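You operate a simulated robot arm through the tools that you are given. There is no shell and no other tool.

You are at the controls of a simulated robot arm. One attempt, no reset.

TASK
Swap the adapters: plug the white one into the blue socket, switch it on and set the dimmer to 1.
Fine: the other adapter goes in the free holder.

Only the result counts: the job must be done as asked and must still hold three seconds after the hand-in. Knocking over, shifting, dropping, spilling or breaking anything else fails it.

THE ROBOT
A 6-joint arm with a two-finger parallel gripper, fixed in place. Base frame: the origin is at the foot of the arm, x ahead of it, y to its left, z up; the work surface is at about z = 0.71. Readings come in m, degrees, newtons and seconds.
With the tool pointing down near the work surface it reaches from about 0.34 to 0.82 m from the base axis. Its first joint turns from -166.0 to 166.0 degrees. Payload 3.43 kg.
The tool frame sits at the grasp point between the pads (the TCP): z along the fingers, y along the line on which they close. The tips reach 0.034 m beyond it. The gripper opens to 0.128 m. The fingers are 0.024 m wide and 0.012 m thick; the gripper's body (0.048 by 0.13 m) begins 0.096 m behind the TCP.
Orientation is that of the tool frame in the base frame, as a unit quaternion [x, y, z, w]. With the fingers straight down and closing along the base's y, the tool's x points along the base's -x, its y along +y and its z along -z.

THE INTERFACE
- The arm moves only by the tool step_arm. Its argument "series" is a list of rows, each a list of 7 numbers: the shift along the base's x, y, z in cm, then the turn, a rotation vector about the base's x, y, z in degrees, then the closure, from 0 (fully open) to 1 (shut). In form: [[dx, dy, dz, rx, ry, rz, hand], ...]. A call has 1 to 20 rows; each row is the pose to reach, as a shift and turn from the pose commanded when the call began. Rows are played at 5 a second. More than 0.05 m and 8.6 degrees between two rows, or a gripper value outside its range, and nothing of the call is played. A pose out of reach is approached as far as the arm can. The call stops where the force on the tool passes 40 N (or 10 N more than at its start, if that is more) or the arm is blocked; 0.2 s more then pass. Each finger travels about 0.045 m/s and halts on what it meets, pressing with about 32 N; the grip force reading is that of the motor and also rises with nothing between the fingers. The clock runs only during rows and for 0.2 s after the last one: add rows that repeat a pose to give the fingers time. The reply holds the time, the measured pose of the TCP, the force on the tool along the base axes, the opening and the grip force, in the units named above and with some noise, with the torque about the TCP (base axes, N m) and any sound that the robot's microphone picked up.
- Cameras (640 x 400 px; columns grow to the right, rows downward): "scene" is fixed at [0.2169, 0.6494, 1.3115]; the picture's right is [-0.79, -0.62, 0.00], its down [-0.33, 0.42, -0.84] and it looks along [0.52, -0.66, -0.54] (base axes); focal length 311 px, centre (320, 200). "wrist" rides on the gripper at [0.076, -0.011, -0.16] in the tool frame; the picture's right is [0.15, 0.99, 0.00], its down [-0.88, 0.13, -0.46] and it looks along [-0.45, 0.07, 0.89] (tool axes); focal length 234 px, centre (320, 200). There is no depth. A picture from a camera that has moved, and an enlarged one, comes with that camera's place and axes in the base frame and with its lens.
- snapshot(camera): a new picture of that camera. No time passes.
- inspect(camera, box): a new picture of the part [left, top, right, bottom] of that camera's present view, enlarged. No time passes.
- close_job(): hands the job in; it is judged then, once.

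Nothing tells you positions but the pictures and the camera data. Unless the task says otherwise, let go and move clear before handing in.

The tools are called after "Call:" as name(argument=value, ...) on one line, values as JSON. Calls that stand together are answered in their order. step_arm: Moves the arm, as the interface text tells. Its arguments: {"type":"object","properties":{"series":{"type":"array"}},"required":["series"]} The other tools are called the same way: snapshot (camera) takes a picture; inspect (camera, box) takes an enlarged picture of a part of a camera's view; close_job () hands the job in.

At the start:

```text
time: 0.0
tcp_pos: [0.5539, 0.0889, 1.0689]
orientation: [0.0, 1.0, 0.0, -0.001]
contact_force: [-0.5, -0.4, -0.8]
ft_torque: [-0.01, 0.02, 0.02]
grip_width: 0.1278
grip_force: 0.0
```

scene: 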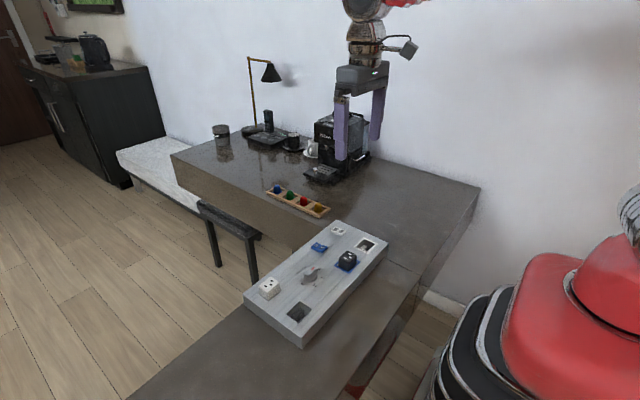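
wrist: 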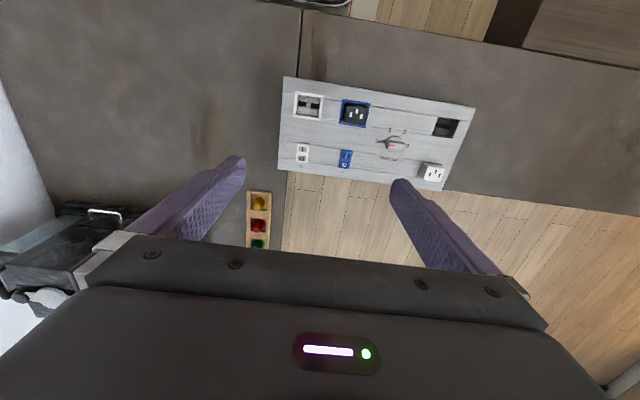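

I see a panel with a white-framed socket, a blue socket with a black adapter in it, a white adapter in a holder and a free holder, plus rocker switches and a dimmer knob. I'll look closer before moving.

Call:
inspect(camera="scene", box=[230, 210, 400, 350])

Call:
inspect(camera="wrist", box=[270, 70, 480, 200])

```text
2.86 times, centred on (315, 280) of scene
camera zoom: at [0.2169, 0.6494, 1.3115], right [-0.79, -0.62, 0.0], down [-0.33, 0.42, -0.84], along [0.52, -0.66, -0.54], focal length 888 px, centre (334, -29)
```

zoom: 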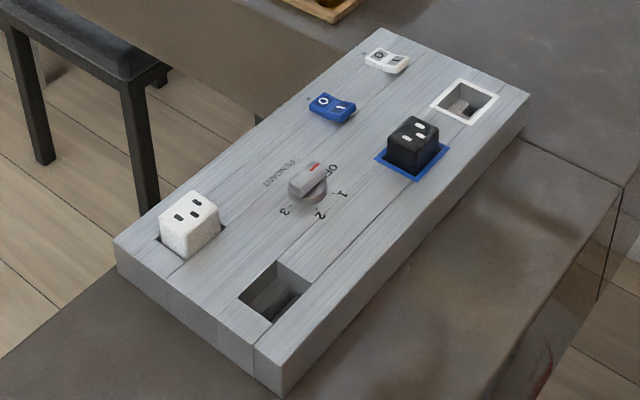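

```text
3.05 times, centred on (375, 135) of wrist
camera zoom: at [0.4774, 0.0763, 1.2286], right [-0.15, 0.99, 0.0], down [0.88, 0.13, 0.46], along [0.45, 0.07, -0.89], focal length 714 px, centre (152, 398)
```

zoom: 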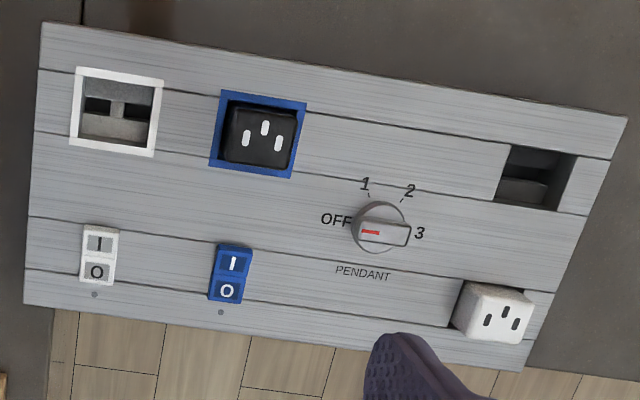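

The panel looks axis-aligned, about x 0.48–0.66, y 0.01–0.38, with its top near z 0.745. I'll move for a closer, more centred wrist view.

Call:
step_arm(series=[[-2, 2, -2, 0, 0, 0, 0], [-4, 4, -4, 0, 0, 0, 0], [-6, 6, -6, 0, 0, 0, 0], [-8, 8, -8, 0, 0, 0, 0], [-9.4, 11, -11, 0, 0, 0, 0], [-9.4, 11, -13, 0, 0, 0, 0], [-9.4, 11, -13, 0, 0, 0, 0]])

Call:
snapshot(camera="wrist")

```text
time: 1.6
tcp_pos: [0.4592, 0.198, 0.9404]
orientation: [0.0, 1.0, 0.0, 0.0]
contact_force: [0.9, 0.0, -0.1]
ft_torque: [0.02, -0.01, 0.04]
grip_width: 0.128
grip_force: 0.1
```

```text
taken
camera wrist: at [0.3834, 0.1872, 1.099], right [-0.15, 0.99, 0.0], down [0.88, 0.13, 0.46], along [0.45, 0.07, -0.89], focal length 234 px, centre (320, 200)
```

wrist: 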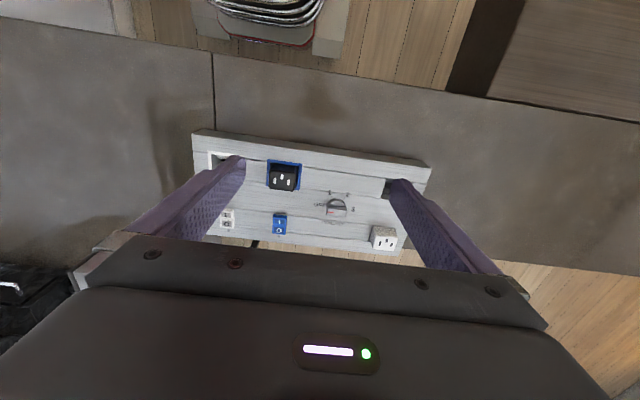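

Call:
inspect(camera="wrist", box=[240, 130, 340, 250])

Call:
inspect(camera="wrist", box=[300, 150, 440, 260])

Call:
inspect(camera="scene", box=[300, 220, 390, 280])

Call:
inspect(camera="scene", box=[240, 255, 330, 345])

```text
3.33 times, centred on (290, 190) of wrist
camera zoom: at [0.3834, 0.1872, 1.099], right [-0.15, 0.99, 0.0], down [0.88, 0.13, 0.46], along [0.45, 0.07, -0.89], focal length 781 px, centre (420, 233)
```

zoom: 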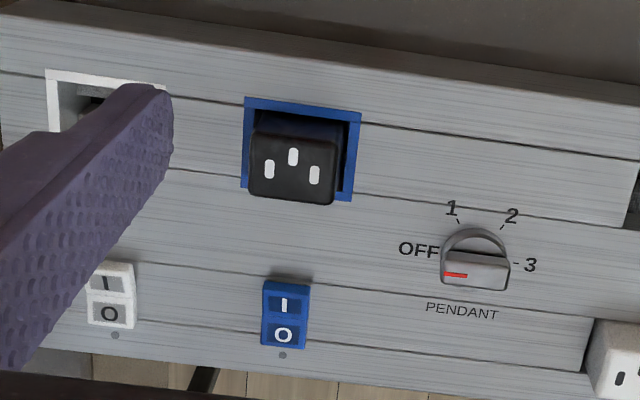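

```text
3.64 times, centred on (370, 205) of wrist
camera zoom: at [0.3834, 0.1872, 1.099], right [-0.15, 0.99, 0.0], down [0.88, 0.13, 0.46], along [0.45, 0.07, -0.89], focal length 852 px, centre (138, 182)
```

zoom: 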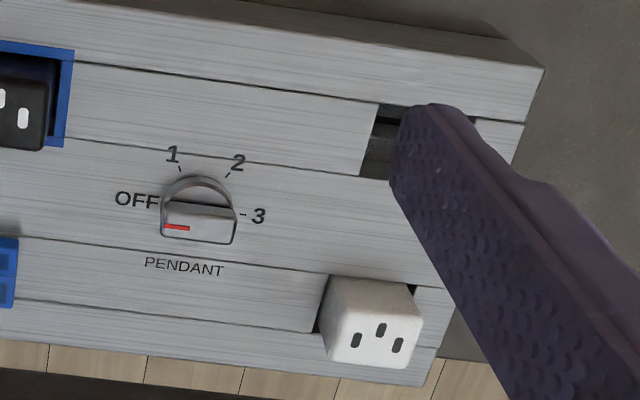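

```text
6.67 times, centred on (345, 250) of scene
camera zoom: at [0.2169, 0.6494, 1.3115], right [-0.79, -0.62, 0.0], down [-0.33, 0.42, -0.84], along [0.52, -0.66, -0.54], focal length 2072 px, centre (153, -133)
```

zoom: 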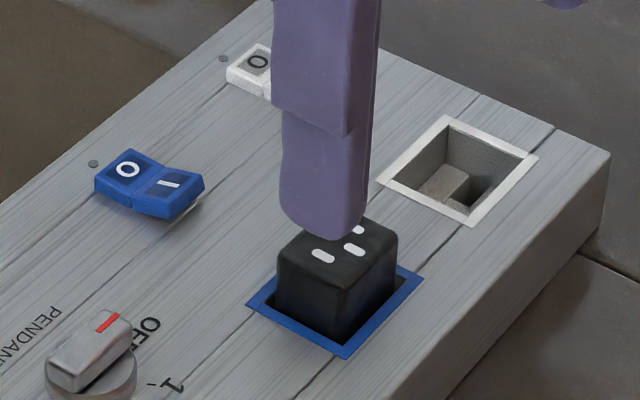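

```text
4.44 times, centred on (285, 300) of scene
camera zoom: at [0.2169, 0.6494, 1.3115], right [-0.79, -0.62, 0.0], down [-0.33, 0.42, -0.84], along [0.52, -0.66, -0.54], focal length 1382 px, centre (476, -244)
```

zoom: 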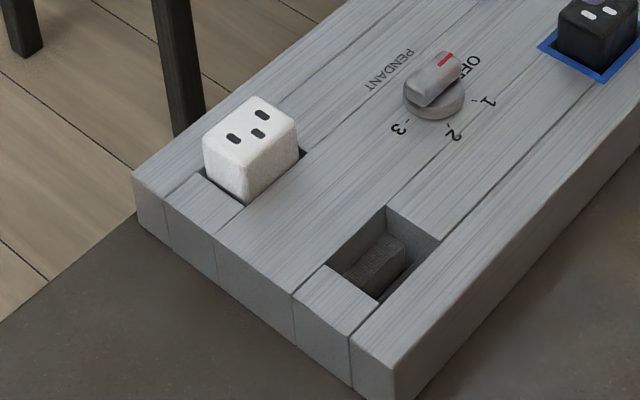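

The holes seem to contain a keyed block, so I want to look into the free holder and the white adapter's surroundings from closer before gripping. Moving over that end of the panel.

Call:
step_arm(series=[[2, 3, 0, 0, 0, 0, 0], [5, 6, 0, 0, 0, 0, 0], [7, 9, -1, 0, 0, 0, 0], [8, 12, -3, 0, 0, 0, 0], [8, 14.3, -5, 0, 0, 0, 0], [8, 14.3, -7, 0, 0, 0, 0], [8, 14.3, -7, 0, 0, 0, 0]])

Call:
snapshot(camera="wrist")

Call:
inspect(camera="wrist", box=[240, 60, 400, 240])

```text
time: 3.2
tcp_pos: [0.5399, 0.3398, 0.8713]
orientation: [0.001, 1.0, 0.0, -0.001]
contact_force: [-0.5, 0.9, 0.9]
ft_torque: [0.01, 0.01, 0.01]
grip_width: 0.1281
grip_force: 0.0
```

```text
taken
camera wrist: at [0.4637, 0.3291, 1.0292], right [-0.15, 0.99, 0.0], down [0.88, 0.13, 0.46], along [0.45, 0.07, -0.89], focal length 234 px, centre (320, 200)
```

wrist: 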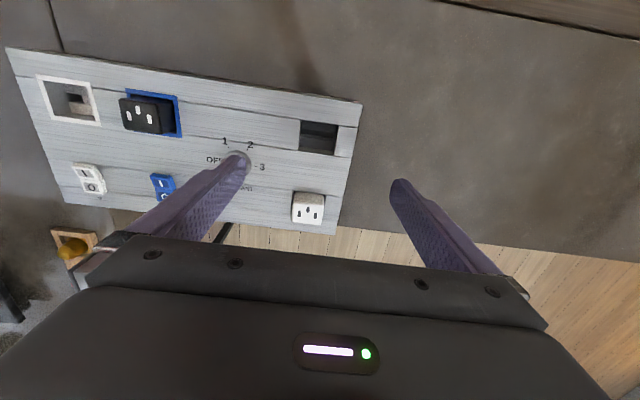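

```text
2.22 times, centred on (320, 150) of wrist
camera zoom: at [0.4637, 0.3291, 1.0292], right [-0.15, 0.99, 0.0], down [0.88, 0.13, 0.46], along [0.45, 0.07, -0.89], focal length 520 px, centre (320, 311)
```

zoom: 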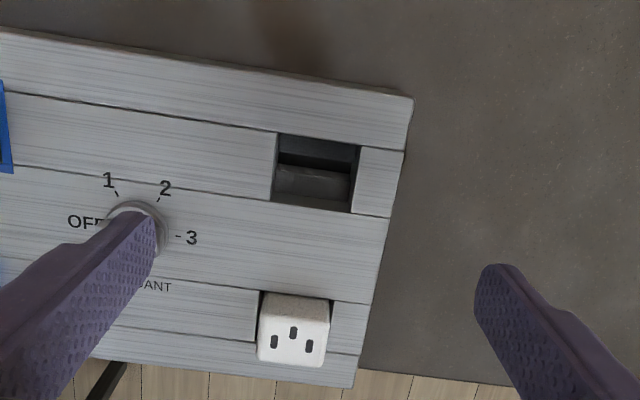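

Call:
inspect(camera="wrist", box=[290, 110, 350, 165])

Call:
inspect(camera="wrist", box=[30, 65, 200, 155])

Call:
inspect(camera="wrist", box=[280, 170, 350, 240])

Call:
inspect(camera="scene", box=[325, 220, 395, 280])

Call:
inspect(camera="scene", box=[270, 290, 330, 335])

```text
7.27 times, centred on (320, 138) of wrist
camera zoom: at [0.4637, 0.3291, 1.0292], right [-0.15, 0.99, 0.0], down [0.88, 0.13, 0.46], along [0.45, 0.07, -0.89], focal length 1703 px, centre (320, 654)
```

zoom: 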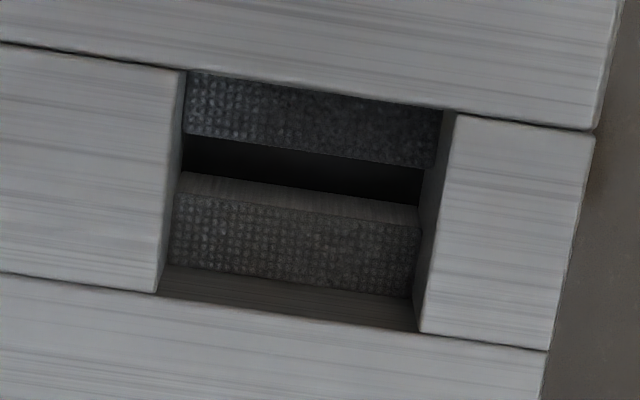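

```text
3.76 times, centred on (115, 110) of wrist
camera zoom: at [0.4637, 0.3291, 1.0292], right [-0.15, 0.99, 0.0], down [0.88, 0.13, 0.46], along [0.45, 0.07, -0.89], focal length 882 px, centre (1092, 539)
```

zoom: 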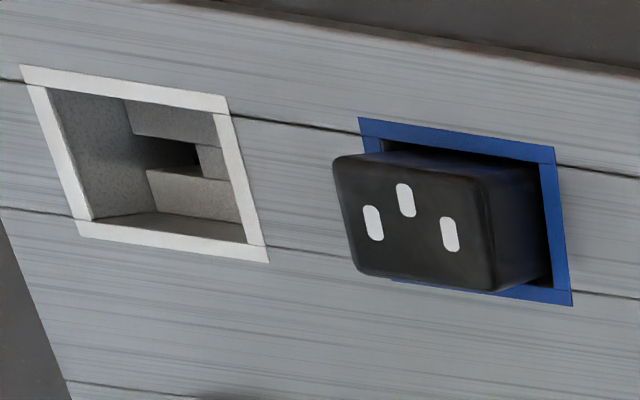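

```text
5.71 times, centred on (315, 205) of wrist
camera zoom: at [0.4637, 0.3291, 1.0292], right [-0.15, 0.99, 0.0], down [0.88, 0.13, 0.46], along [0.45, 0.07, -0.89], focal length 1338 px, centre (349, 171)
```

zoom: 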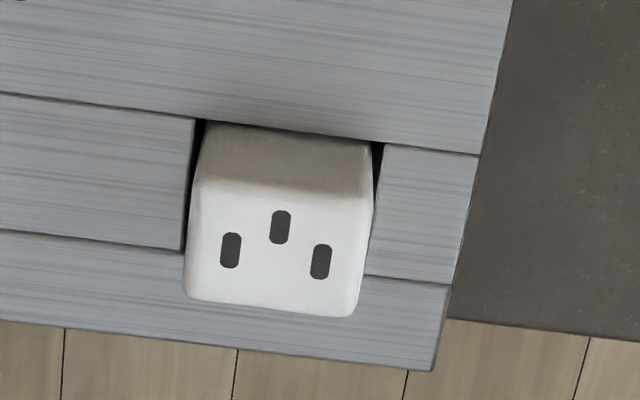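

```text
6.67 times, centred on (360, 250) of scene
camera zoom: at [0.2169, 0.6494, 1.3115], right [-0.79, -0.62, 0.0], down [-0.33, 0.42, -0.84], along [0.52, -0.66, -0.54], focal length 2072 px, centre (53, -133)
```

zoom: 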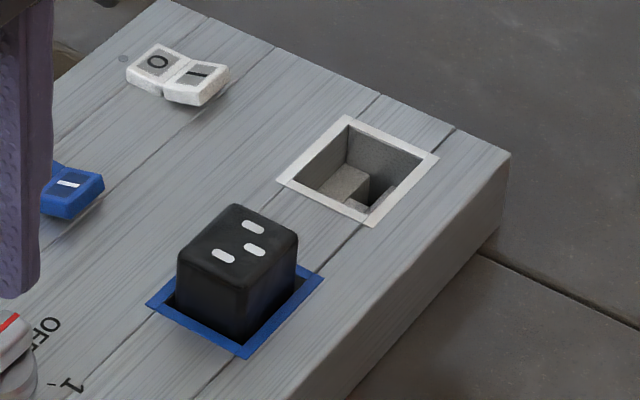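

```text
8.89 times, centred on (300, 312) of scene
camera zoom: at [0.2169, 0.6494, 1.3115], right [-0.79, -0.62, 0.0], down [-0.33, 0.42, -0.84], along [0.52, -0.66, -0.54], focal length 2763 px, centre (498, -800)
```

zoom: 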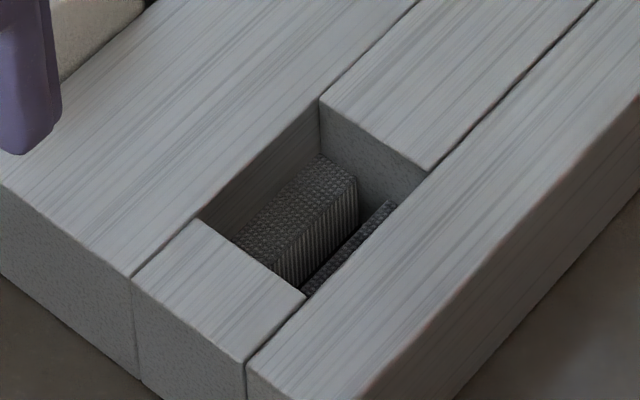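

The holes have a slot along y in the middle, with the same orientation in holder and socket, and both adapters' faces are oriented alike, so no rotation should be needed. Estimates: panel top z≈0.75, blue socket (0.525, 0.150), free holder (0.525, 0.336), white adapter (0.615, 0.336). Next I go above the black adapter.

Call:
step_arm(series=[[0, -3, 0, 0, 0, 0, 0], [-1.4, -7, 0, 0, 0, 0, 0], [-1.4, -11, 0, 0, 0, 0, 0.2], [-1.4, -15, 0, 0, 0, 0, 0.4], [-1.4, -18, 0, 0, 0, 0, 0.45], [-1.4, -19.1, 0, 0, 0, 0, 0.45], [-1.4, -19.1, 0, 0, 0, 0, 0.45], [-1.4, -19.1, 0, 0, 0, 0, 0.45]])

Call:
snapshot(camera="wrist")

Call:
inspect(camera="wrist", box=[250, 90, 390, 250])

Call:
inspect(camera="scene", box=[290, 210, 400, 290])

```text
time: 5.0
tcp_pos: [0.526, 0.1494, 0.8694]
orientation: [0.0, 1.0, -0.001, 0.0]
contact_force: [-0.1, 0.0, -1.8]
ft_torque: [0.0, -0.02, 0.03]
grip_width: 0.07
grip_force: 0.0
```

```text
taken
camera wrist: at [0.4488, 0.1386, 1.0291], right [-0.15, 0.99, 0.0], down [0.88, 0.13, 0.46], along [0.45, 0.07, -0.89], focal length 234 px, centre (320, 200)
```

wrist: 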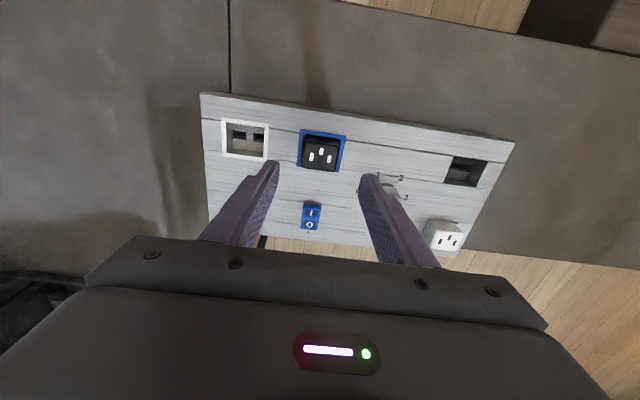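

```text
2.50 times, centred on (320, 170) of wrist
camera zoom: at [0.4488, 0.1386, 1.0291], right [-0.15, 0.99, 0.0], down [0.88, 0.13, 0.46], along [0.45, 0.07, -0.89], focal length 585 px, centre (320, 275)
```

zoom: 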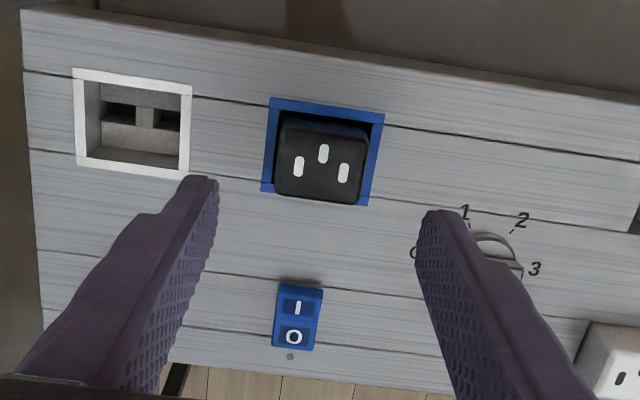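

```text
5.00 times, centred on (345, 250) of scene
camera zoom: at [0.2169, 0.6494, 1.3115], right [-0.79, -0.62, 0.0], down [-0.33, 0.42, -0.84], along [0.52, -0.66, -0.54], focal length 1554 px, centre (195, -50)
```

zoom: 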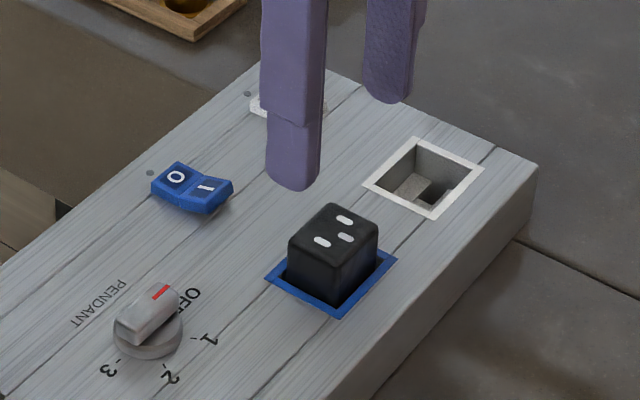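

Black adapter confirmed at about (0.524, 0.1505), top z≈0.776, and the arm is over it. Descending with fingers astride it and gripping.

Call:
step_arm(series=[[0, 0, -2, 0, 0, 0, 0.45], [0, 0, -4, 0, 0, 0, 0.45], [0, 0, -6, 0, 0, 0, 0.45], [0, 0, -7, 0, 0, 0, 0.45], [0, 0, -7.8, 0, 0, 0, 0.45], [0, 0, -7.8, 0, 0, 0, 0.45], [0, 0, -7.8, 0, 0, 0, 0.7], [0, 0, -7.8, 0, 0, 0, 1], [0, 0, -7.8, 0, 0, 0, 1], [0, 0, -7.8, 0, 0, 0, 1], [0, 0, -7.8, 0, 0, 0, 1]])

Call:
inspect(camera="scene", box=[290, 210, 400, 290])

```text
time: 7.4
tcp_pos: [0.5253, 0.148, 0.7915]
orientation: [-0.001, 1.0, -0.001, 0.0]
contact_force: [0.9, -0.2, 0.9]
ft_torque: [-0.04, -0.02, 0.02]
grip_width: 0.0395
grip_force: 31.9
```

```text
5.00 times, centred on (345, 250) of scene
camera zoom: at [0.2169, 0.6494, 1.3115], right [-0.79, -0.62, 0.0], down [-0.33, 0.42, -0.84], along [0.52, -0.66, -0.54], focal length 1554 px, centre (195, -50)
```

zoom: 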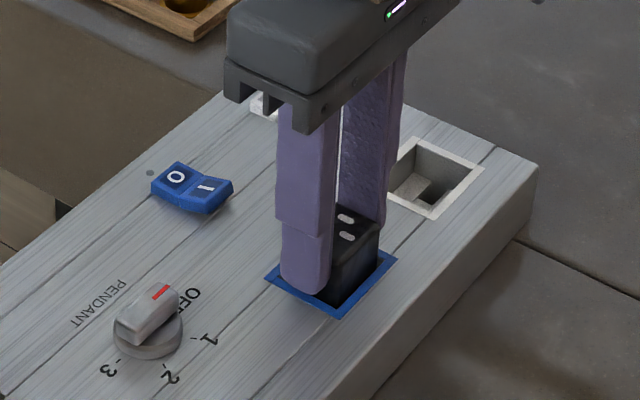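

The black adapter is gripped (0.0395 m wide). Lifting slowly straight up.

Call:
step_arm(series=[[0, 0, 0.5, 0, 0, 0, 1], [0, 0, 1, 0, 0, 0, 1], [0, 0, 1.5, 0, 0, 0, 1], [0, 0, 2, 0, 0, 0, 1], [0, 0, 3, 0, 0, 0, 1], [0, 0, 4, 0, 0, 0, 1], [0, 0, 6, 0, 0, 0, 1], [0, 0, 8, 0, 0, 0, 1], [0, 0, 10, 0, 0, 0, 1], [0, 0, 10, 0, 0, 0, 1]])

Call:
snapshot(camera="scene")

Call:
inspect(camera="scene", box=[280, 150, 420, 290])

Call:
snapshot(camera="wrist")

```text
time: 9.6
tcp_pos: [0.5244, 0.1494, 0.8917]
orientation: [0.0, 1.0, 0.0, 0.0]
contact_force: [0.3, 1.3, 0.1]
ft_torque: [0.02, 0.05, -0.02]
grip_width: 0.0391
grip_force: 32.0
```

```text
taken
```

scene: 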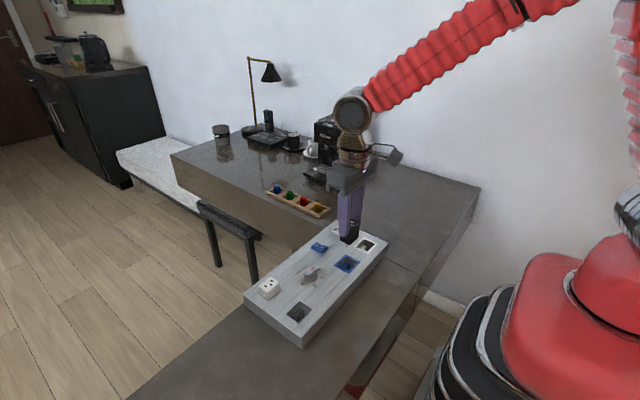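

```text
2.86 times, centred on (350, 220) of scene
camera zoom: at [0.2169, 0.6494, 1.3115], right [-0.79, -0.62, 0.0], down [-0.33, 0.42, -0.84], along [0.52, -0.66, -0.54], focal length 888 px, centre (234, 143)
```

zoom: 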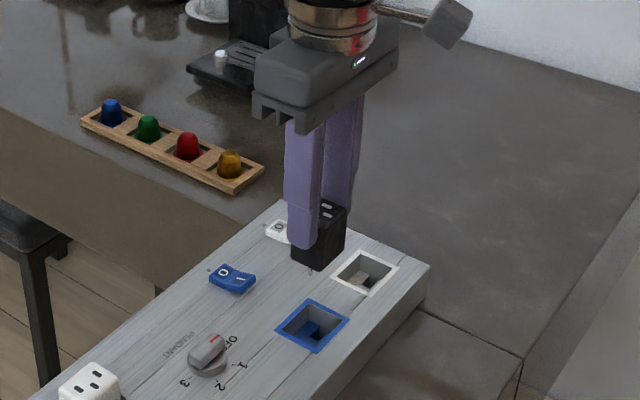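

```text
taken
camera wrist: at [0.4491, 0.1383, 1.0512], right [-0.15, 0.99, 0.0], down [0.88, 0.13, 0.46], along [0.45, 0.07, -0.89], focal length 234 px, centre (320, 200)
```

wrist: 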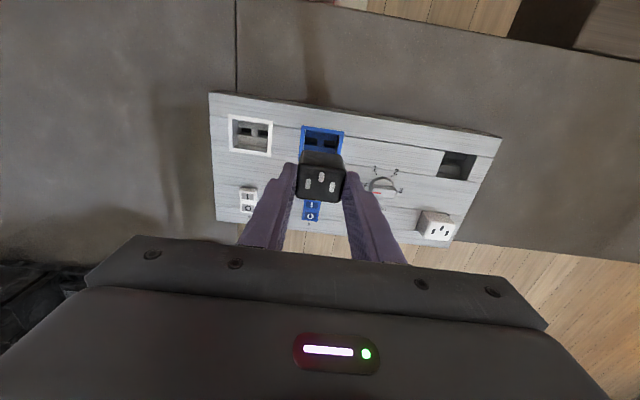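

Call:
inspect(camera="scene", box=[325, 210, 385, 280])

Call:
inspect(camera="wrist", box=[220, 105, 360, 210])

```text
5.71 times, centred on (355, 245) of scene
camera zoom: at [0.2169, 0.6494, 1.3115], right [-0.79, -0.62, 0.0], down [-0.33, 0.42, -0.84], along [0.52, -0.66, -0.54], focal length 1776 px, centre (120, -57)
```

zoom: 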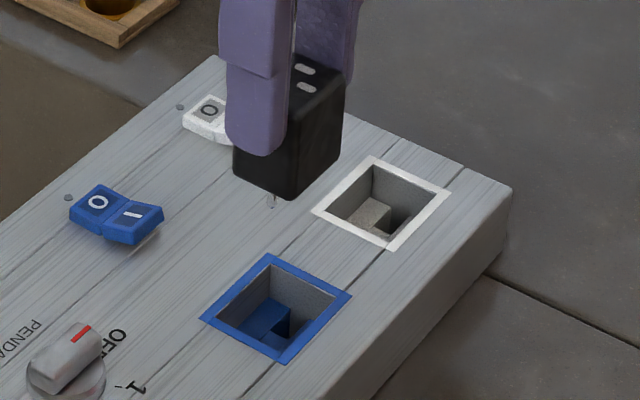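

```text
3.81 times, centred on (290, 158) of wrist
camera zoom: at [0.4491, 0.1383, 1.0512], right [-0.15, 0.99, 0.0], down [0.88, 0.13, 0.46], along [0.45, 0.07, -0.89], focal length 892 px, centre (434, 362)
```

zoom: 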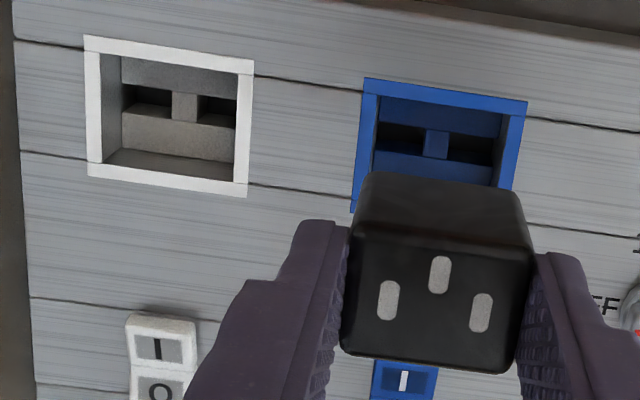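

Black is out and held level; both sockets show two cavities separated by a bridge. I'll measure the free holder precisely in this same view.

Call:
inspect(camera="wrist", box=[400, 130, 510, 250])

Call:
inspect(camera="wrist", box=[210, 90, 520, 260])

```text
3.33 times, centred on (455, 190) of wrist
camera zoom: at [0.4491, 0.1383, 1.0512], right [-0.15, 0.99, 0.0], down [0.88, 0.13, 0.46], along [0.45, 0.07, -0.89], focal length 781 px, centre (-130, 233)
```

zoom: 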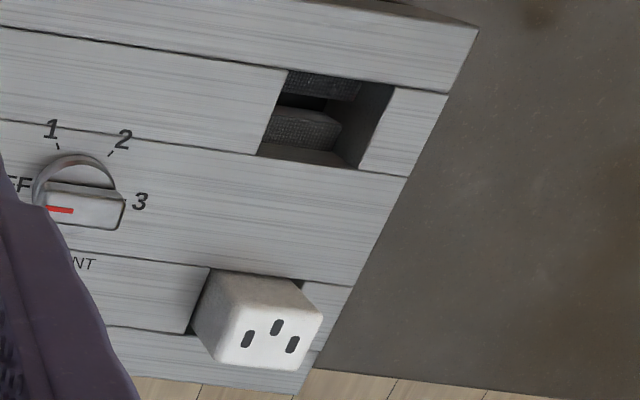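

```text
2.06 times, centred on (365, 175) of wrist
camera zoom: at [0.4491, 0.1383, 1.0512], right [-0.15, 0.99, 0.0], down [0.88, 0.13, 0.46], along [0.45, 0.07, -0.89], focal length 483 px, centre (227, 252)
```

zoom: 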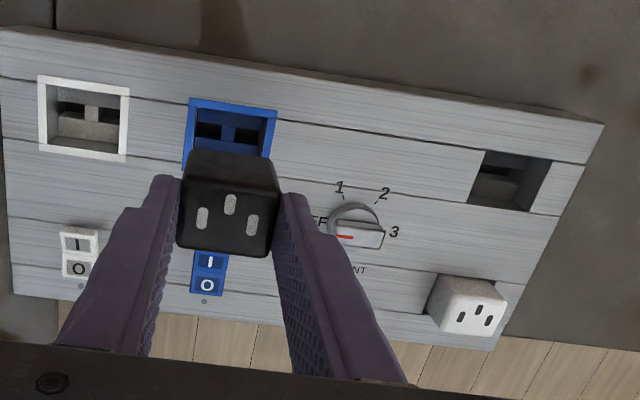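

Holder centre comes to (0.5254, 0.3355), i.e. +0.1855 m in y from the blue socket. Carrying the black adapter there and lowering part way.

Call:
step_arm(series=[[0, 3, 0, 0, 0, 0, 1], [0, 6.5, 0, 0, 0, 0, 1], [0, 10, 0, 0, 0, 0, 1], [0, 13.5, 0, 0, 0, 0, 1], [0, 16.5, 0, 0, 0, 0, 1], [0, 18.55, 0, 0, 0, 0, 1], [0, 18.55, 0, 0, 0, 0, 1], [0, 18.55, -1, 0, 0, 0, 1], [0, 18.55, -2, 0, 0, 0, 1], [0, 18.55, -3, 0, 0, 0, 1], [0, 18.55, -3, 0, 0, 0, 1], [0, 18.55, -3, 0, 0, 0, 1]])

Call:
inspect(camera="scene", box=[240, 240, 350, 350])

Call:
inspect(camera="wrist", box=[240, 80, 400, 240])

```text
time: 12.2
tcp_pos: [0.5252, 0.3347, 0.8611]
orientation: [0.001, 1.0, 0.0, -0.001]
contact_force: [-0.2, -0.5, -0.5]
ft_torque: [-0.02, -0.02, 0.0]
grip_width: 0.0392
grip_force: 32.2
```

```text
3.64 times, centred on (295, 295) of scene
camera zoom: at [0.2169, 0.6494, 1.3115], right [-0.79, -0.62, 0.0], down [-0.33, 0.42, -0.84], along [0.52, -0.66, -0.54], focal length 1130 px, centre (411, -146)
```

zoom: 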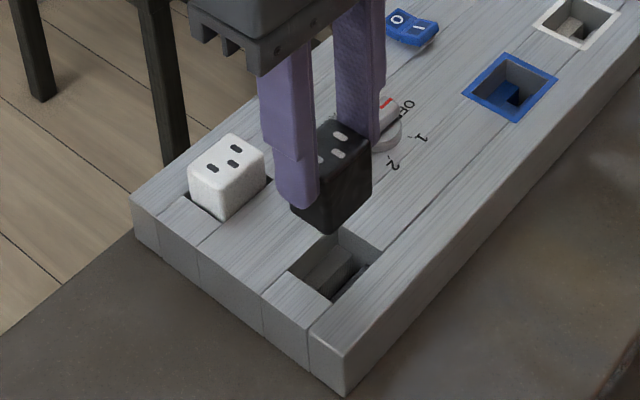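

```text
2.50 times, centred on (320, 160) of wrist
camera zoom: at [0.4494, 0.3241, 1.0208], right [-0.15, 0.99, 0.0], down [0.88, 0.13, 0.46], along [0.45, 0.07, -0.89], focal length 585 px, centre (320, 300)
```

zoom: 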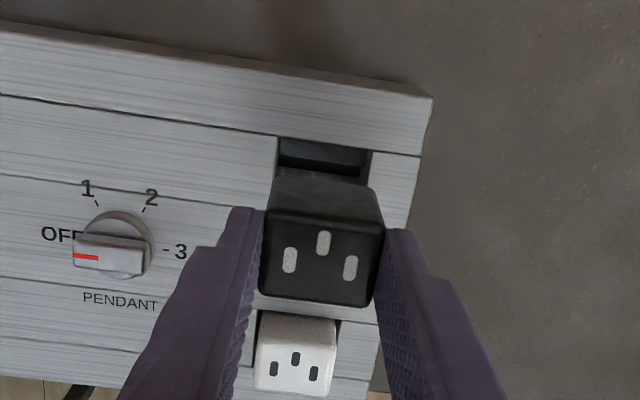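

Aligned over the free holder; lowering slowly until seated.

Call:
step_arm(series=[[0, 0, -1, 0, 0, 0, 1], [0, 0, -2, 0, 0, 0, 1], [0, 0, -3, 0, 0, 0, 1], [0, 0, -3.6, 0, 0, 0, 1], [0, 0, -4.2, 0, 0, 0, 1], [0, 0, -4.8, 0, 0, 0, 1], [0, 0, -5.4, 0, 0, 0, 1], [0, 0, -5.8, 0, 0, 0, 1], [0, 0, -6.2, 0, 0, 0, 1], [0, 0, -6.5, 0, 0, 0, 1], [0, 0, -6.8, 0, 0, 0, 1], [0, 0, -7.0, 0, 0, 0, 1]])

Call:
inspect(camera="scene", box=[240, 240, 350, 350])

Call:
inspect(camera="wrist", box=[240, 80, 400, 240])

```text
time: 14.8
tcp_pos: [0.5264, 0.3343, 0.7917]
orientation: [0.0, 1.0, -0.001, 0.0]
contact_force: [-3.3, -1.7, 7.1]
ft_torque: [-0.13, 0.21, 0.0]
grip_width: 0.039
grip_force: 32.0
```

```text
3.64 times, centred on (295, 295) of scene
camera zoom: at [0.2169, 0.6494, 1.3115], right [-0.79, -0.62, 0.0], down [-0.33, 0.42, -0.84], along [0.52, -0.66, -0.54], focal length 1130 px, centre (411, -146)
```

zoom: 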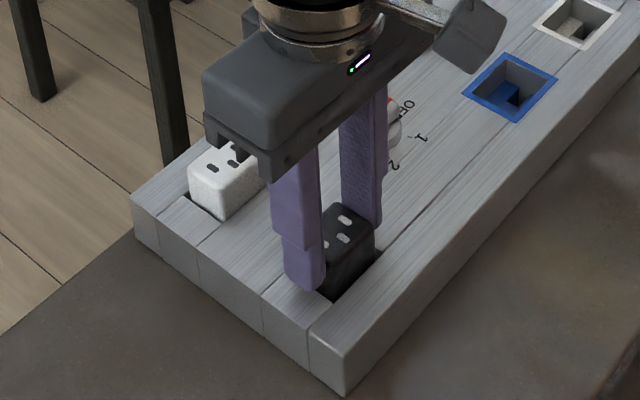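

```text
2.50 times, centred on (320, 160) of wrist
camera zoom: at [0.449, 0.3239, 0.9515], right [-0.15, 0.99, 0.0], down [0.88, 0.13, 0.46], along [0.45, 0.07, -0.89], focal length 585 px, centre (320, 300)
```

zoom: 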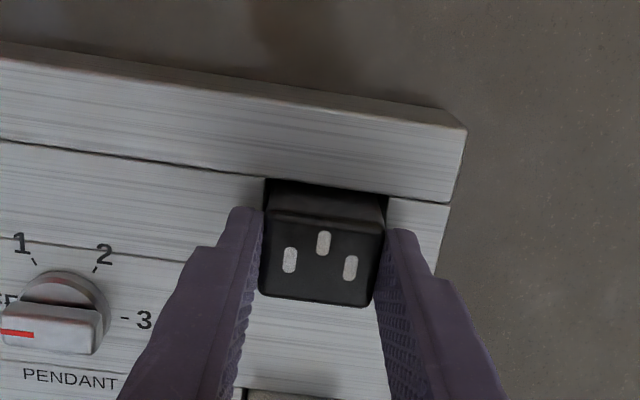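

It is in at the same depth as it sat before, with light bottom contact. Releasing and rising.

Call:
step_arm(series=[[0, 0, -0.1, 0, 0, 0, 1], [0, 0, 0, 0, 0, 0, 0.8], [0, 0, 0, 0, 0, 0, 0.45], [0, 0, 0, 0, 0, 0, 0.45], [0, 0, 0, 0, 0, 0, 0.45], [0, 0, 1, 0, 0, 0, 0.45], [0, 0, 2, 0, 0, 0, 0.45], [0, 0, 4, 0, 0, 0, 0.45], [0, 0, 6, 0, 0, 0, 0.45], [0, 0, 8, 0, 0, 0, 0.45], [0, 0, 8, 0, 0, 0, 0.45]])

Call:
inspect(camera="scene", box=[240, 240, 350, 350])

Call:
inspect(camera="wrist", box=[240, 80, 400, 240])

```text
time: 17.2
tcp_pos: [0.5261, 0.3355, 0.87]
orientation: [0.0, 1.0, 0.001, 0.0]
contact_force: [0.3, -0.6, 1.0]
ft_torque: [0.03, -0.02, -0.02]
grip_width: 0.0701
grip_force: 0.1
```

```text
3.64 times, centred on (295, 295) of scene
camera zoom: at [0.2169, 0.6494, 1.3115], right [-0.79, -0.62, 0.0], down [-0.33, 0.42, -0.84], along [0.52, -0.66, -0.54], focal length 1130 px, centre (411, -146)
```

zoom: 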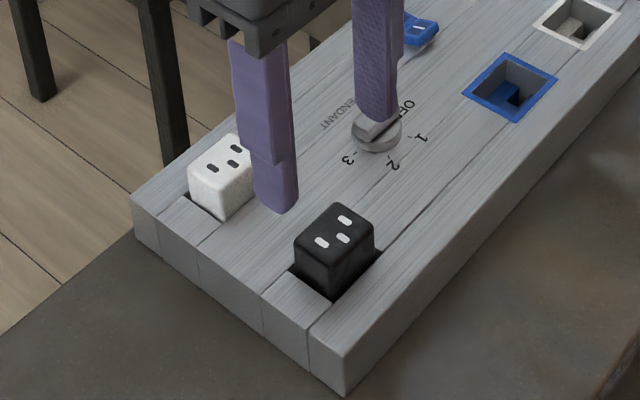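

```text
2.50 times, centred on (320, 160) of wrist
camera zoom: at [0.4496, 0.3239, 1.0309], right [-0.15, 0.99, 0.0], down [0.88, 0.13, 0.46], along [0.45, 0.07, -0.89], focal length 585 px, centre (320, 300)
```

zoom: 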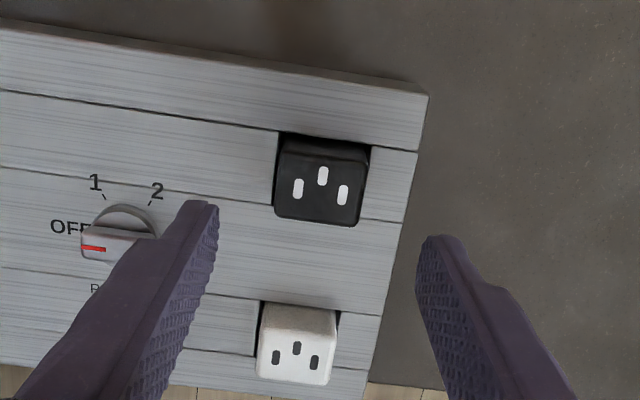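

Black sits cleanly in the free holder. Now over the white adapter at about (0.614, 0.336), descending and gripping it.

Call:
step_arm(series=[[3, 0, 0, 0, 0, 0, 0.45], [6, 0, 0, 0, 0, 0, 0.45], [8.8, 0, 0, 0, 0, 0, 0.45], [8.8, 0, 0, 0, 0, 0, 0.45], [8.8, 0, -2, 0, 0, 0, 0.45], [8.8, 0, -4, 0, 0, 0, 0.45], [8.8, 0, -6, 0, 0, 0, 0.45], [8.8, 0, -7.2, 0, 0, 0, 0.45], [8.8, 0, -8, 0, 0, 0, 0.45], [8.8, 0, -8, 0, 0, 0, 0.45], [8.8, 0, -8, 0, 0, 0, 0.7], [8.8, 0, -8, 0, 0, 0, 1], [8.8, 0, -8, 0, 0, 0, 1], [8.8, 0, -8, 0, 0, 0, 1], [8.8, 0, -8, 0, 0, 0, 1]])

Call:
inspect(camera="scene", box=[240, 240, 350, 350])

Call:
inspect(camera="wrist", box=[240, 80, 400, 240])

```text
time: 20.4
tcp_pos: [0.6136, 0.3343, 0.7909]
orientation: [0.0, 1.0, 0.0, 0.0]
contact_force: [0.8, -0.7, 0.4]
ft_torque: [0.01, 0.01, 0.0]
grip_width: 0.0393
grip_force: 32.9
```

```text
3.64 times, centred on (295, 295) of scene
camera zoom: at [0.2169, 0.6494, 1.3115], right [-0.79, -0.62, 0.0], down [-0.33, 0.42, -0.84], along [0.52, -0.66, -0.54], focal length 1130 px, centre (411, -146)
```

zoom: 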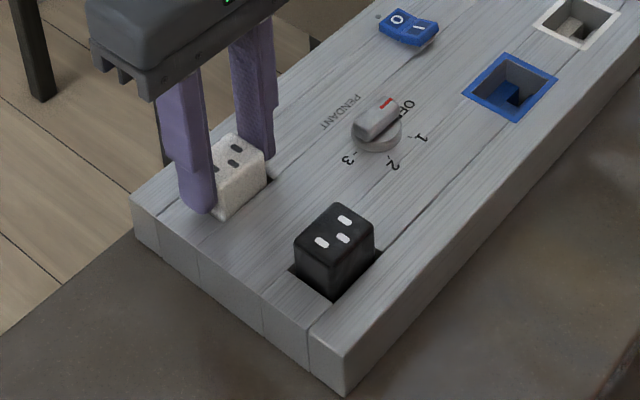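

```text
2.50 times, centred on (320, 160) of wrist
camera zoom: at [0.5372, 0.3239, 0.9509], right [-0.15, 0.99, 0.0], down [0.88, 0.13, 0.46], along [0.45, 0.07, -0.89], focal length 585 px, centre (320, 300)
```

zoom: 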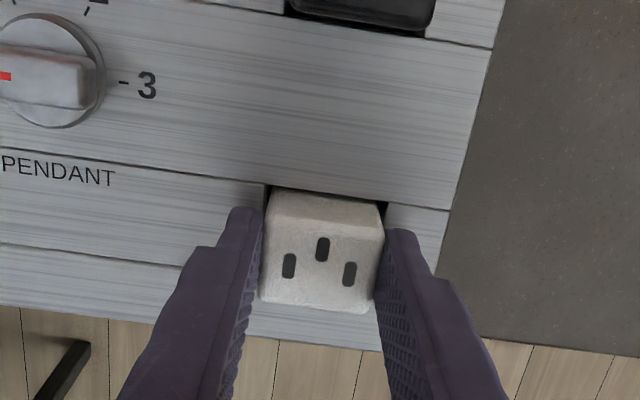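

White is gripped (0.0393 m), sitting about 2 mm further in +x in the fingers than black did. Lifting straight up.

Call:
step_arm(series=[[0, 0, 0.5, 0, 0, 0, 1], [0, 0, 1, 0, 0, 0, 1], [0, 0, 1.5, 0, 0, 0, 1], [0, 0, 2, 0, 0, 0, 1], [0, 0, 3, 0, 0, 0, 1], [0, 0, 4, 0, 0, 0, 1], [0, 0, 6, 0, 0, 0, 1], [0, 0, 8, 0, 0, 0, 1], [0, 0, 10, 0, 0, 0, 1], [0, 0, 10, 0, 0, 0, 1]])

Call:
inspect(camera="scene", box=[230, 210, 350, 320])

Call:
inspect(camera="wrist", box=[240, 80, 400, 240])

```text
time: 22.6
tcp_pos: [0.6148, 0.3356, 0.8907]
orientation: [-0.001, 1.0, 0.0, 0.0]
contact_force: [0.0, 0.3, -0.4]
ft_torque: [0.03, -0.03, 0.03]
grip_width: 0.0389
grip_force: 32.1
```

```text
3.64 times, centred on (290, 265) of scene
camera zoom: at [0.2169, 0.6494, 1.3115], right [-0.79, -0.62, 0.0], down [-0.33, 0.42, -0.84], along [0.52, -0.66, -0.54], focal length 1130 px, centre (429, -36)
```

zoom: 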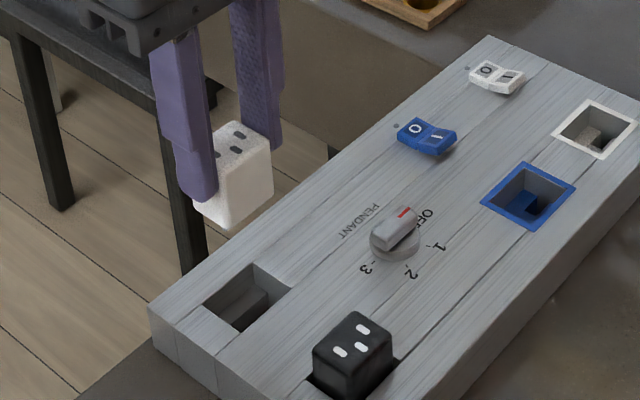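

```text
2.50 times, centred on (320, 160) of wrist
camera zoom: at [0.5379, 0.3237, 1.051], right [-0.15, 0.99, 0.0], down [0.88, 0.13, 0.46], along [0.45, 0.07, -0.89], focal length 585 px, centre (320, 300)
```

zoom: 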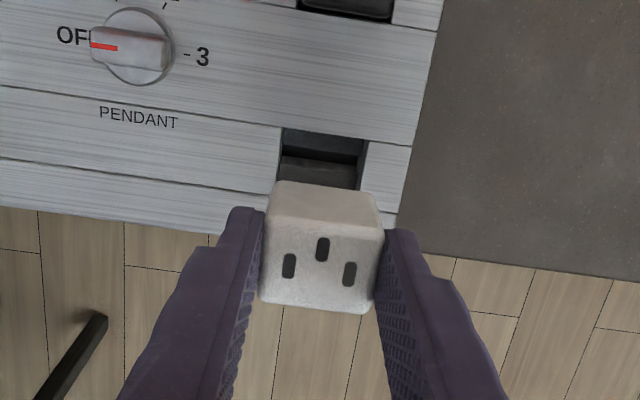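

Call:
inspect(camera="scene", box=[255, 235, 315, 285])

```text
8.00 times, centred on (285, 260) of scene
camera zoom: at [0.2169, 0.6494, 1.3115], right [-0.79, -0.62, 0.0], down [-0.33, 0.42, -0.84], along [0.52, -0.66, -0.54], focal length 2487 px, centre (600, -280)
```

zoom: 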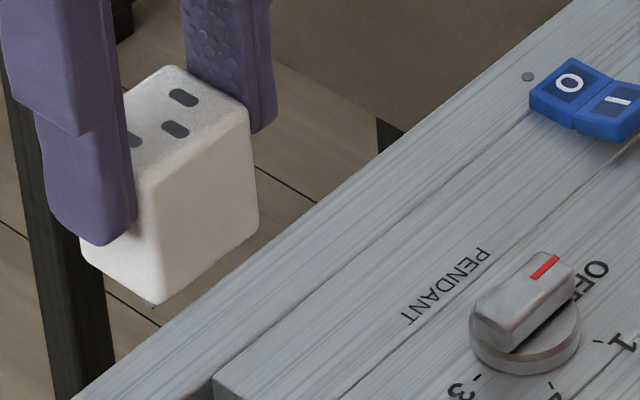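

A small pin tip is visible under the white adapter, matching black's. Now carrying it over the blue socket, compensating the 2 mm grip offset.

Call:
step_arm(series=[[-2, -3, 0, 0, 0, 0, 1], [-4, -6.5, 0, 0, 0, 0, 1], [-6, -10, 0, 0, 0, 0, 1], [-7.5, -13.5, 0, 0, 0, 0, 1], [-9, -16.5, 0, 0, 0, 0, 1], [-9, -18.55, 0, 0, 0, 0, 1], [-9, -18.55, 0, 0, 0, 0, 1], [-9, -18.55, 0, 0, 0, 0, 1]])

Call:
inspect(camera="wrist", box=[220, 105, 360, 210])

Call:
inspect(camera="scene", box=[325, 210, 385, 280])

```text
time: 24.4
tcp_pos: [0.522, 0.1502, 0.8905]
orientation: [0.0, 1.0, 0.0, 0.0]
contact_force: [0.2, -0.8, -0.1]
ft_torque: [0.01, 0.0, -0.02]
grip_width: 0.0388
grip_force: 32.3
```

```text
3.81 times, centred on (290, 158) of wrist
camera zoom: at [0.447, 0.1386, 1.0514], right [-0.15, 0.99, 0.0], down [0.88, 0.13, 0.46], along [0.45, 0.07, -0.89], focal length 892 px, centre (434, 362)
```

zoom: 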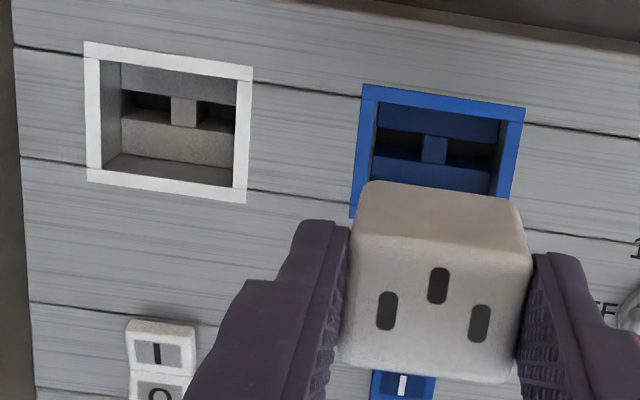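

```text
5.71 times, centred on (355, 245) of scene
camera zoom: at [0.2169, 0.6494, 1.3115], right [-0.79, -0.62, 0.0], down [-0.33, 0.42, -0.84], along [0.52, -0.66, -0.54], focal length 1776 px, centre (120, -57)
```

zoom: 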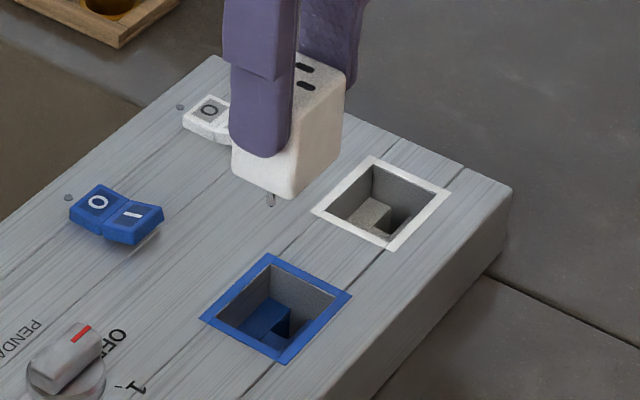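

White now sits over the blue socket exactly where black was after extraction (same pixels for corner and pin). Lowering it in.

Call:
step_arm(series=[[0, 0, -2, 0, 0, 0, 1], [0, 0, -4, 0, 0, 0, 1], [0, 0, -6, 0, 0, 0, 1], [0, 0, -7, 0, 0, 0, 1], [0, 0, -7.6, 0, 0, 0, 1], [0, 0, -8, 0, 0, 0, 1], [0, 0, -8.4, 0, 0, 0, 1], [0, 0, -8.8, 0, 0, 0, 1], [0, 0, -9.2, 0, 0, 0, 1], [0, 0, -9.5, 0, 0, 0, 1], [0, 0, -9.8, 0, 0, 0, 1], [0, 0, -10, 0, 0, 0, 1], [0, 0, -10, 0, 0, 0, 1]])

Call:
inspect(camera="wrist", box=[240, 80, 400, 240])

Call:
inspect(camera="scene", box=[290, 210, 400, 290])

```text
time: 27.2
tcp_pos: [0.525, 0.1499, 0.7901]
orientation: [0.0, 1.0, 0.0, 0.001]
contact_force: [-0.8, 0.1, 0.4]
ft_torque: [-0.03, 0.0, 0.02]
grip_width: 0.0392
grip_force: 32.0
```

```text
2.50 times, centred on (320, 160) of wrist
camera zoom: at [0.4475, 0.1383, 0.951], right [-0.15, 0.99, 0.0], down [0.88, 0.13, 0.46], along [0.45, 0.07, -0.89], focal length 585 px, centre (320, 300)
```

zoom: 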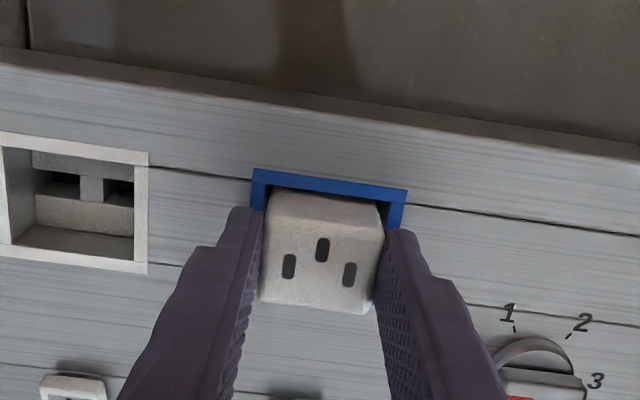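

```text
5.00 times, centred on (345, 250) of scene
camera zoom: at [0.2169, 0.6494, 1.3115], right [-0.79, -0.62, 0.0], down [-0.33, 0.42, -0.84], along [0.52, -0.66, -0.54], focal length 1554 px, centre (195, -50)
```

zoom: 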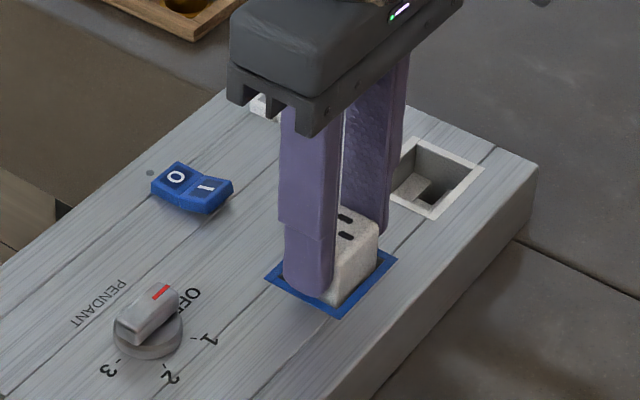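

It went in freely with no contact force yet; I'll press a few more millimetres in small steps to feel the bottom.

Call:
step_arm(series=[[0, 0, -0.1, 0, 0, 0, 1], [0, 0, -0.2, 0, 0, 0, 1], [0, 0, -0.3, 0, 0, 0, 1], [0, 0, -0.3, 0, 0, 0, 1]])

Call:
inspect(camera="scene", box=[290, 210, 400, 290])

```text
time: 28.2
tcp_pos: [0.5244, 0.149, 0.7903]
orientation: [0.0, 1.0, 0.001, 0.002]
contact_force: [-4.0, -5.0, 34.4]
ft_torque: [-0.19, 0.08, 0.01]
grip_width: 0.0392
grip_force: 31.3
```

```text
5.00 times, centred on (345, 250) of scene
camera zoom: at [0.2169, 0.6494, 1.3115], right [-0.79, -0.62, 0.0], down [-0.33, 0.42, -0.84], along [0.52, -0.66, -0.54], focal length 1554 px, centre (195, -50)
```

zoom: 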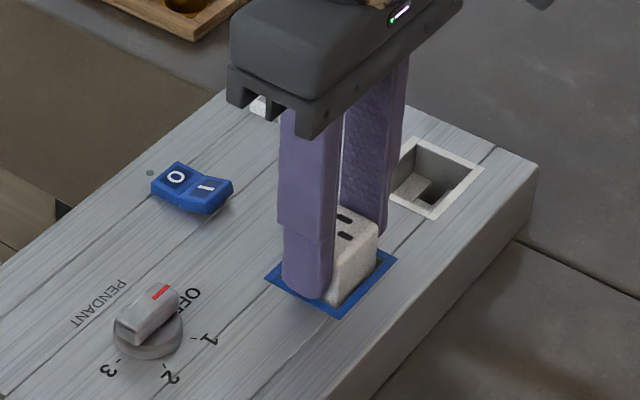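

It bottoms out firmly at 34 N, so it's seated. Relaxing, releasing and rising.

Call:
step_arm(series=[[0, 0, 0.2, 0, 0, 0, 1], [0, 0, 0.3, 0, 0, 0, 0.8], [0, 0, 0.3, 0, 0, 0, 0.45], [0, 0, 0.3, 0, 0, 0, 0.45], [0, 0, 0.3, 0, 0, 0, 0.45], [0, 0, 1.3, 0, 0, 0, 0.45], [0, 0, 2.3, 0, 0, 0, 0.45], [0, 0, 4.3, 0, 0, 0, 0.45], [0, 0, 6.3, 0, 0, 0, 0.45], [0, 0, 8.3, 0, 0, 0, 0.45], [0, 0, 8.3, 0, 0, 0, 0.45]])

Call:
inspect(camera="scene", box=[290, 210, 400, 290])

Call:
inspect(camera="wrist", box=[240, 80, 400, 260])

Call:
inspect(camera="scene", box=[300, 220, 350, 260])

```text
time: 30.6
tcp_pos: [0.5234, 0.148, 0.872]
orientation: [0.0, 1.0, 0.0, 0.0]
contact_force: [-1.1, 0.0, 0.4]
ft_torque: [-0.01, -0.01, 0.01]
grip_width: 0.0705
grip_force: 0.0
```

```text
5.00 times, centred on (345, 250) of scene
camera zoom: at [0.2169, 0.6494, 1.3115], right [-0.79, -0.62, 0.0], down [-0.33, 0.42, -0.84], along [0.52, -0.66, -0.54], focal length 1554 px, centre (195, -50)
```

zoom: 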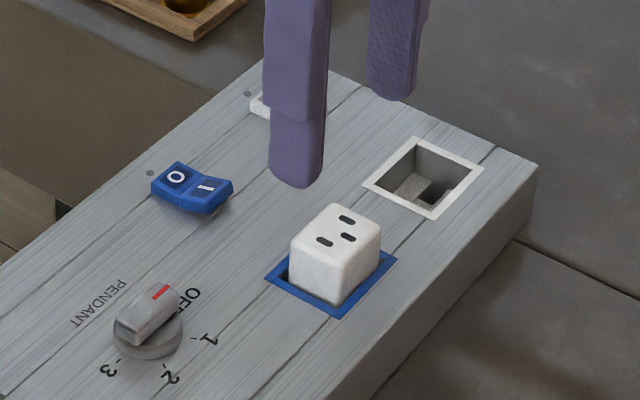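

```text
2.22 times, centred on (320, 170) of wrist
camera zoom: at [0.4475, 0.1382, 1.0313], right [-0.15, 0.99, 0.0], down [0.88, 0.13, 0.46], along [0.45, 0.07, -0.89], focal length 520 px, centre (320, 267)
```

zoom: 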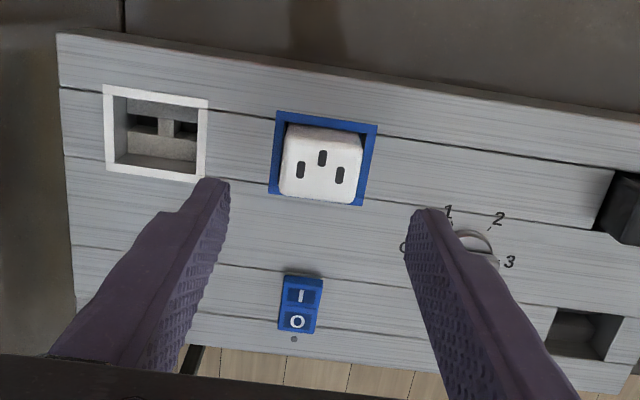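

```text
10.00 times, centred on (325, 240) of scene
camera zoom: at [0.2169, 0.6494, 1.3115], right [-0.79, -0.62, 0.0], down [-0.33, 0.42, -0.84], along [0.52, -0.66, -0.54], focal length 3108 px, centre (270, -200)
```

zoom: 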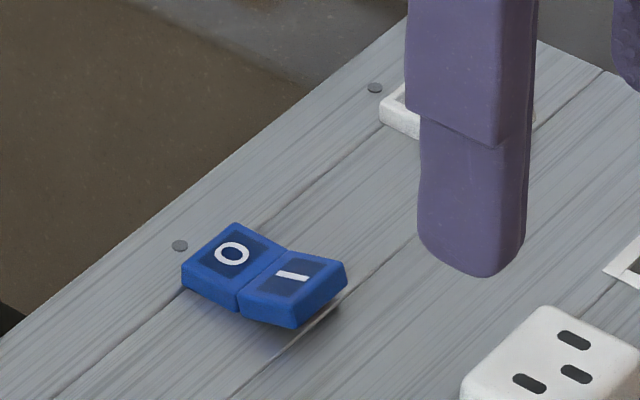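

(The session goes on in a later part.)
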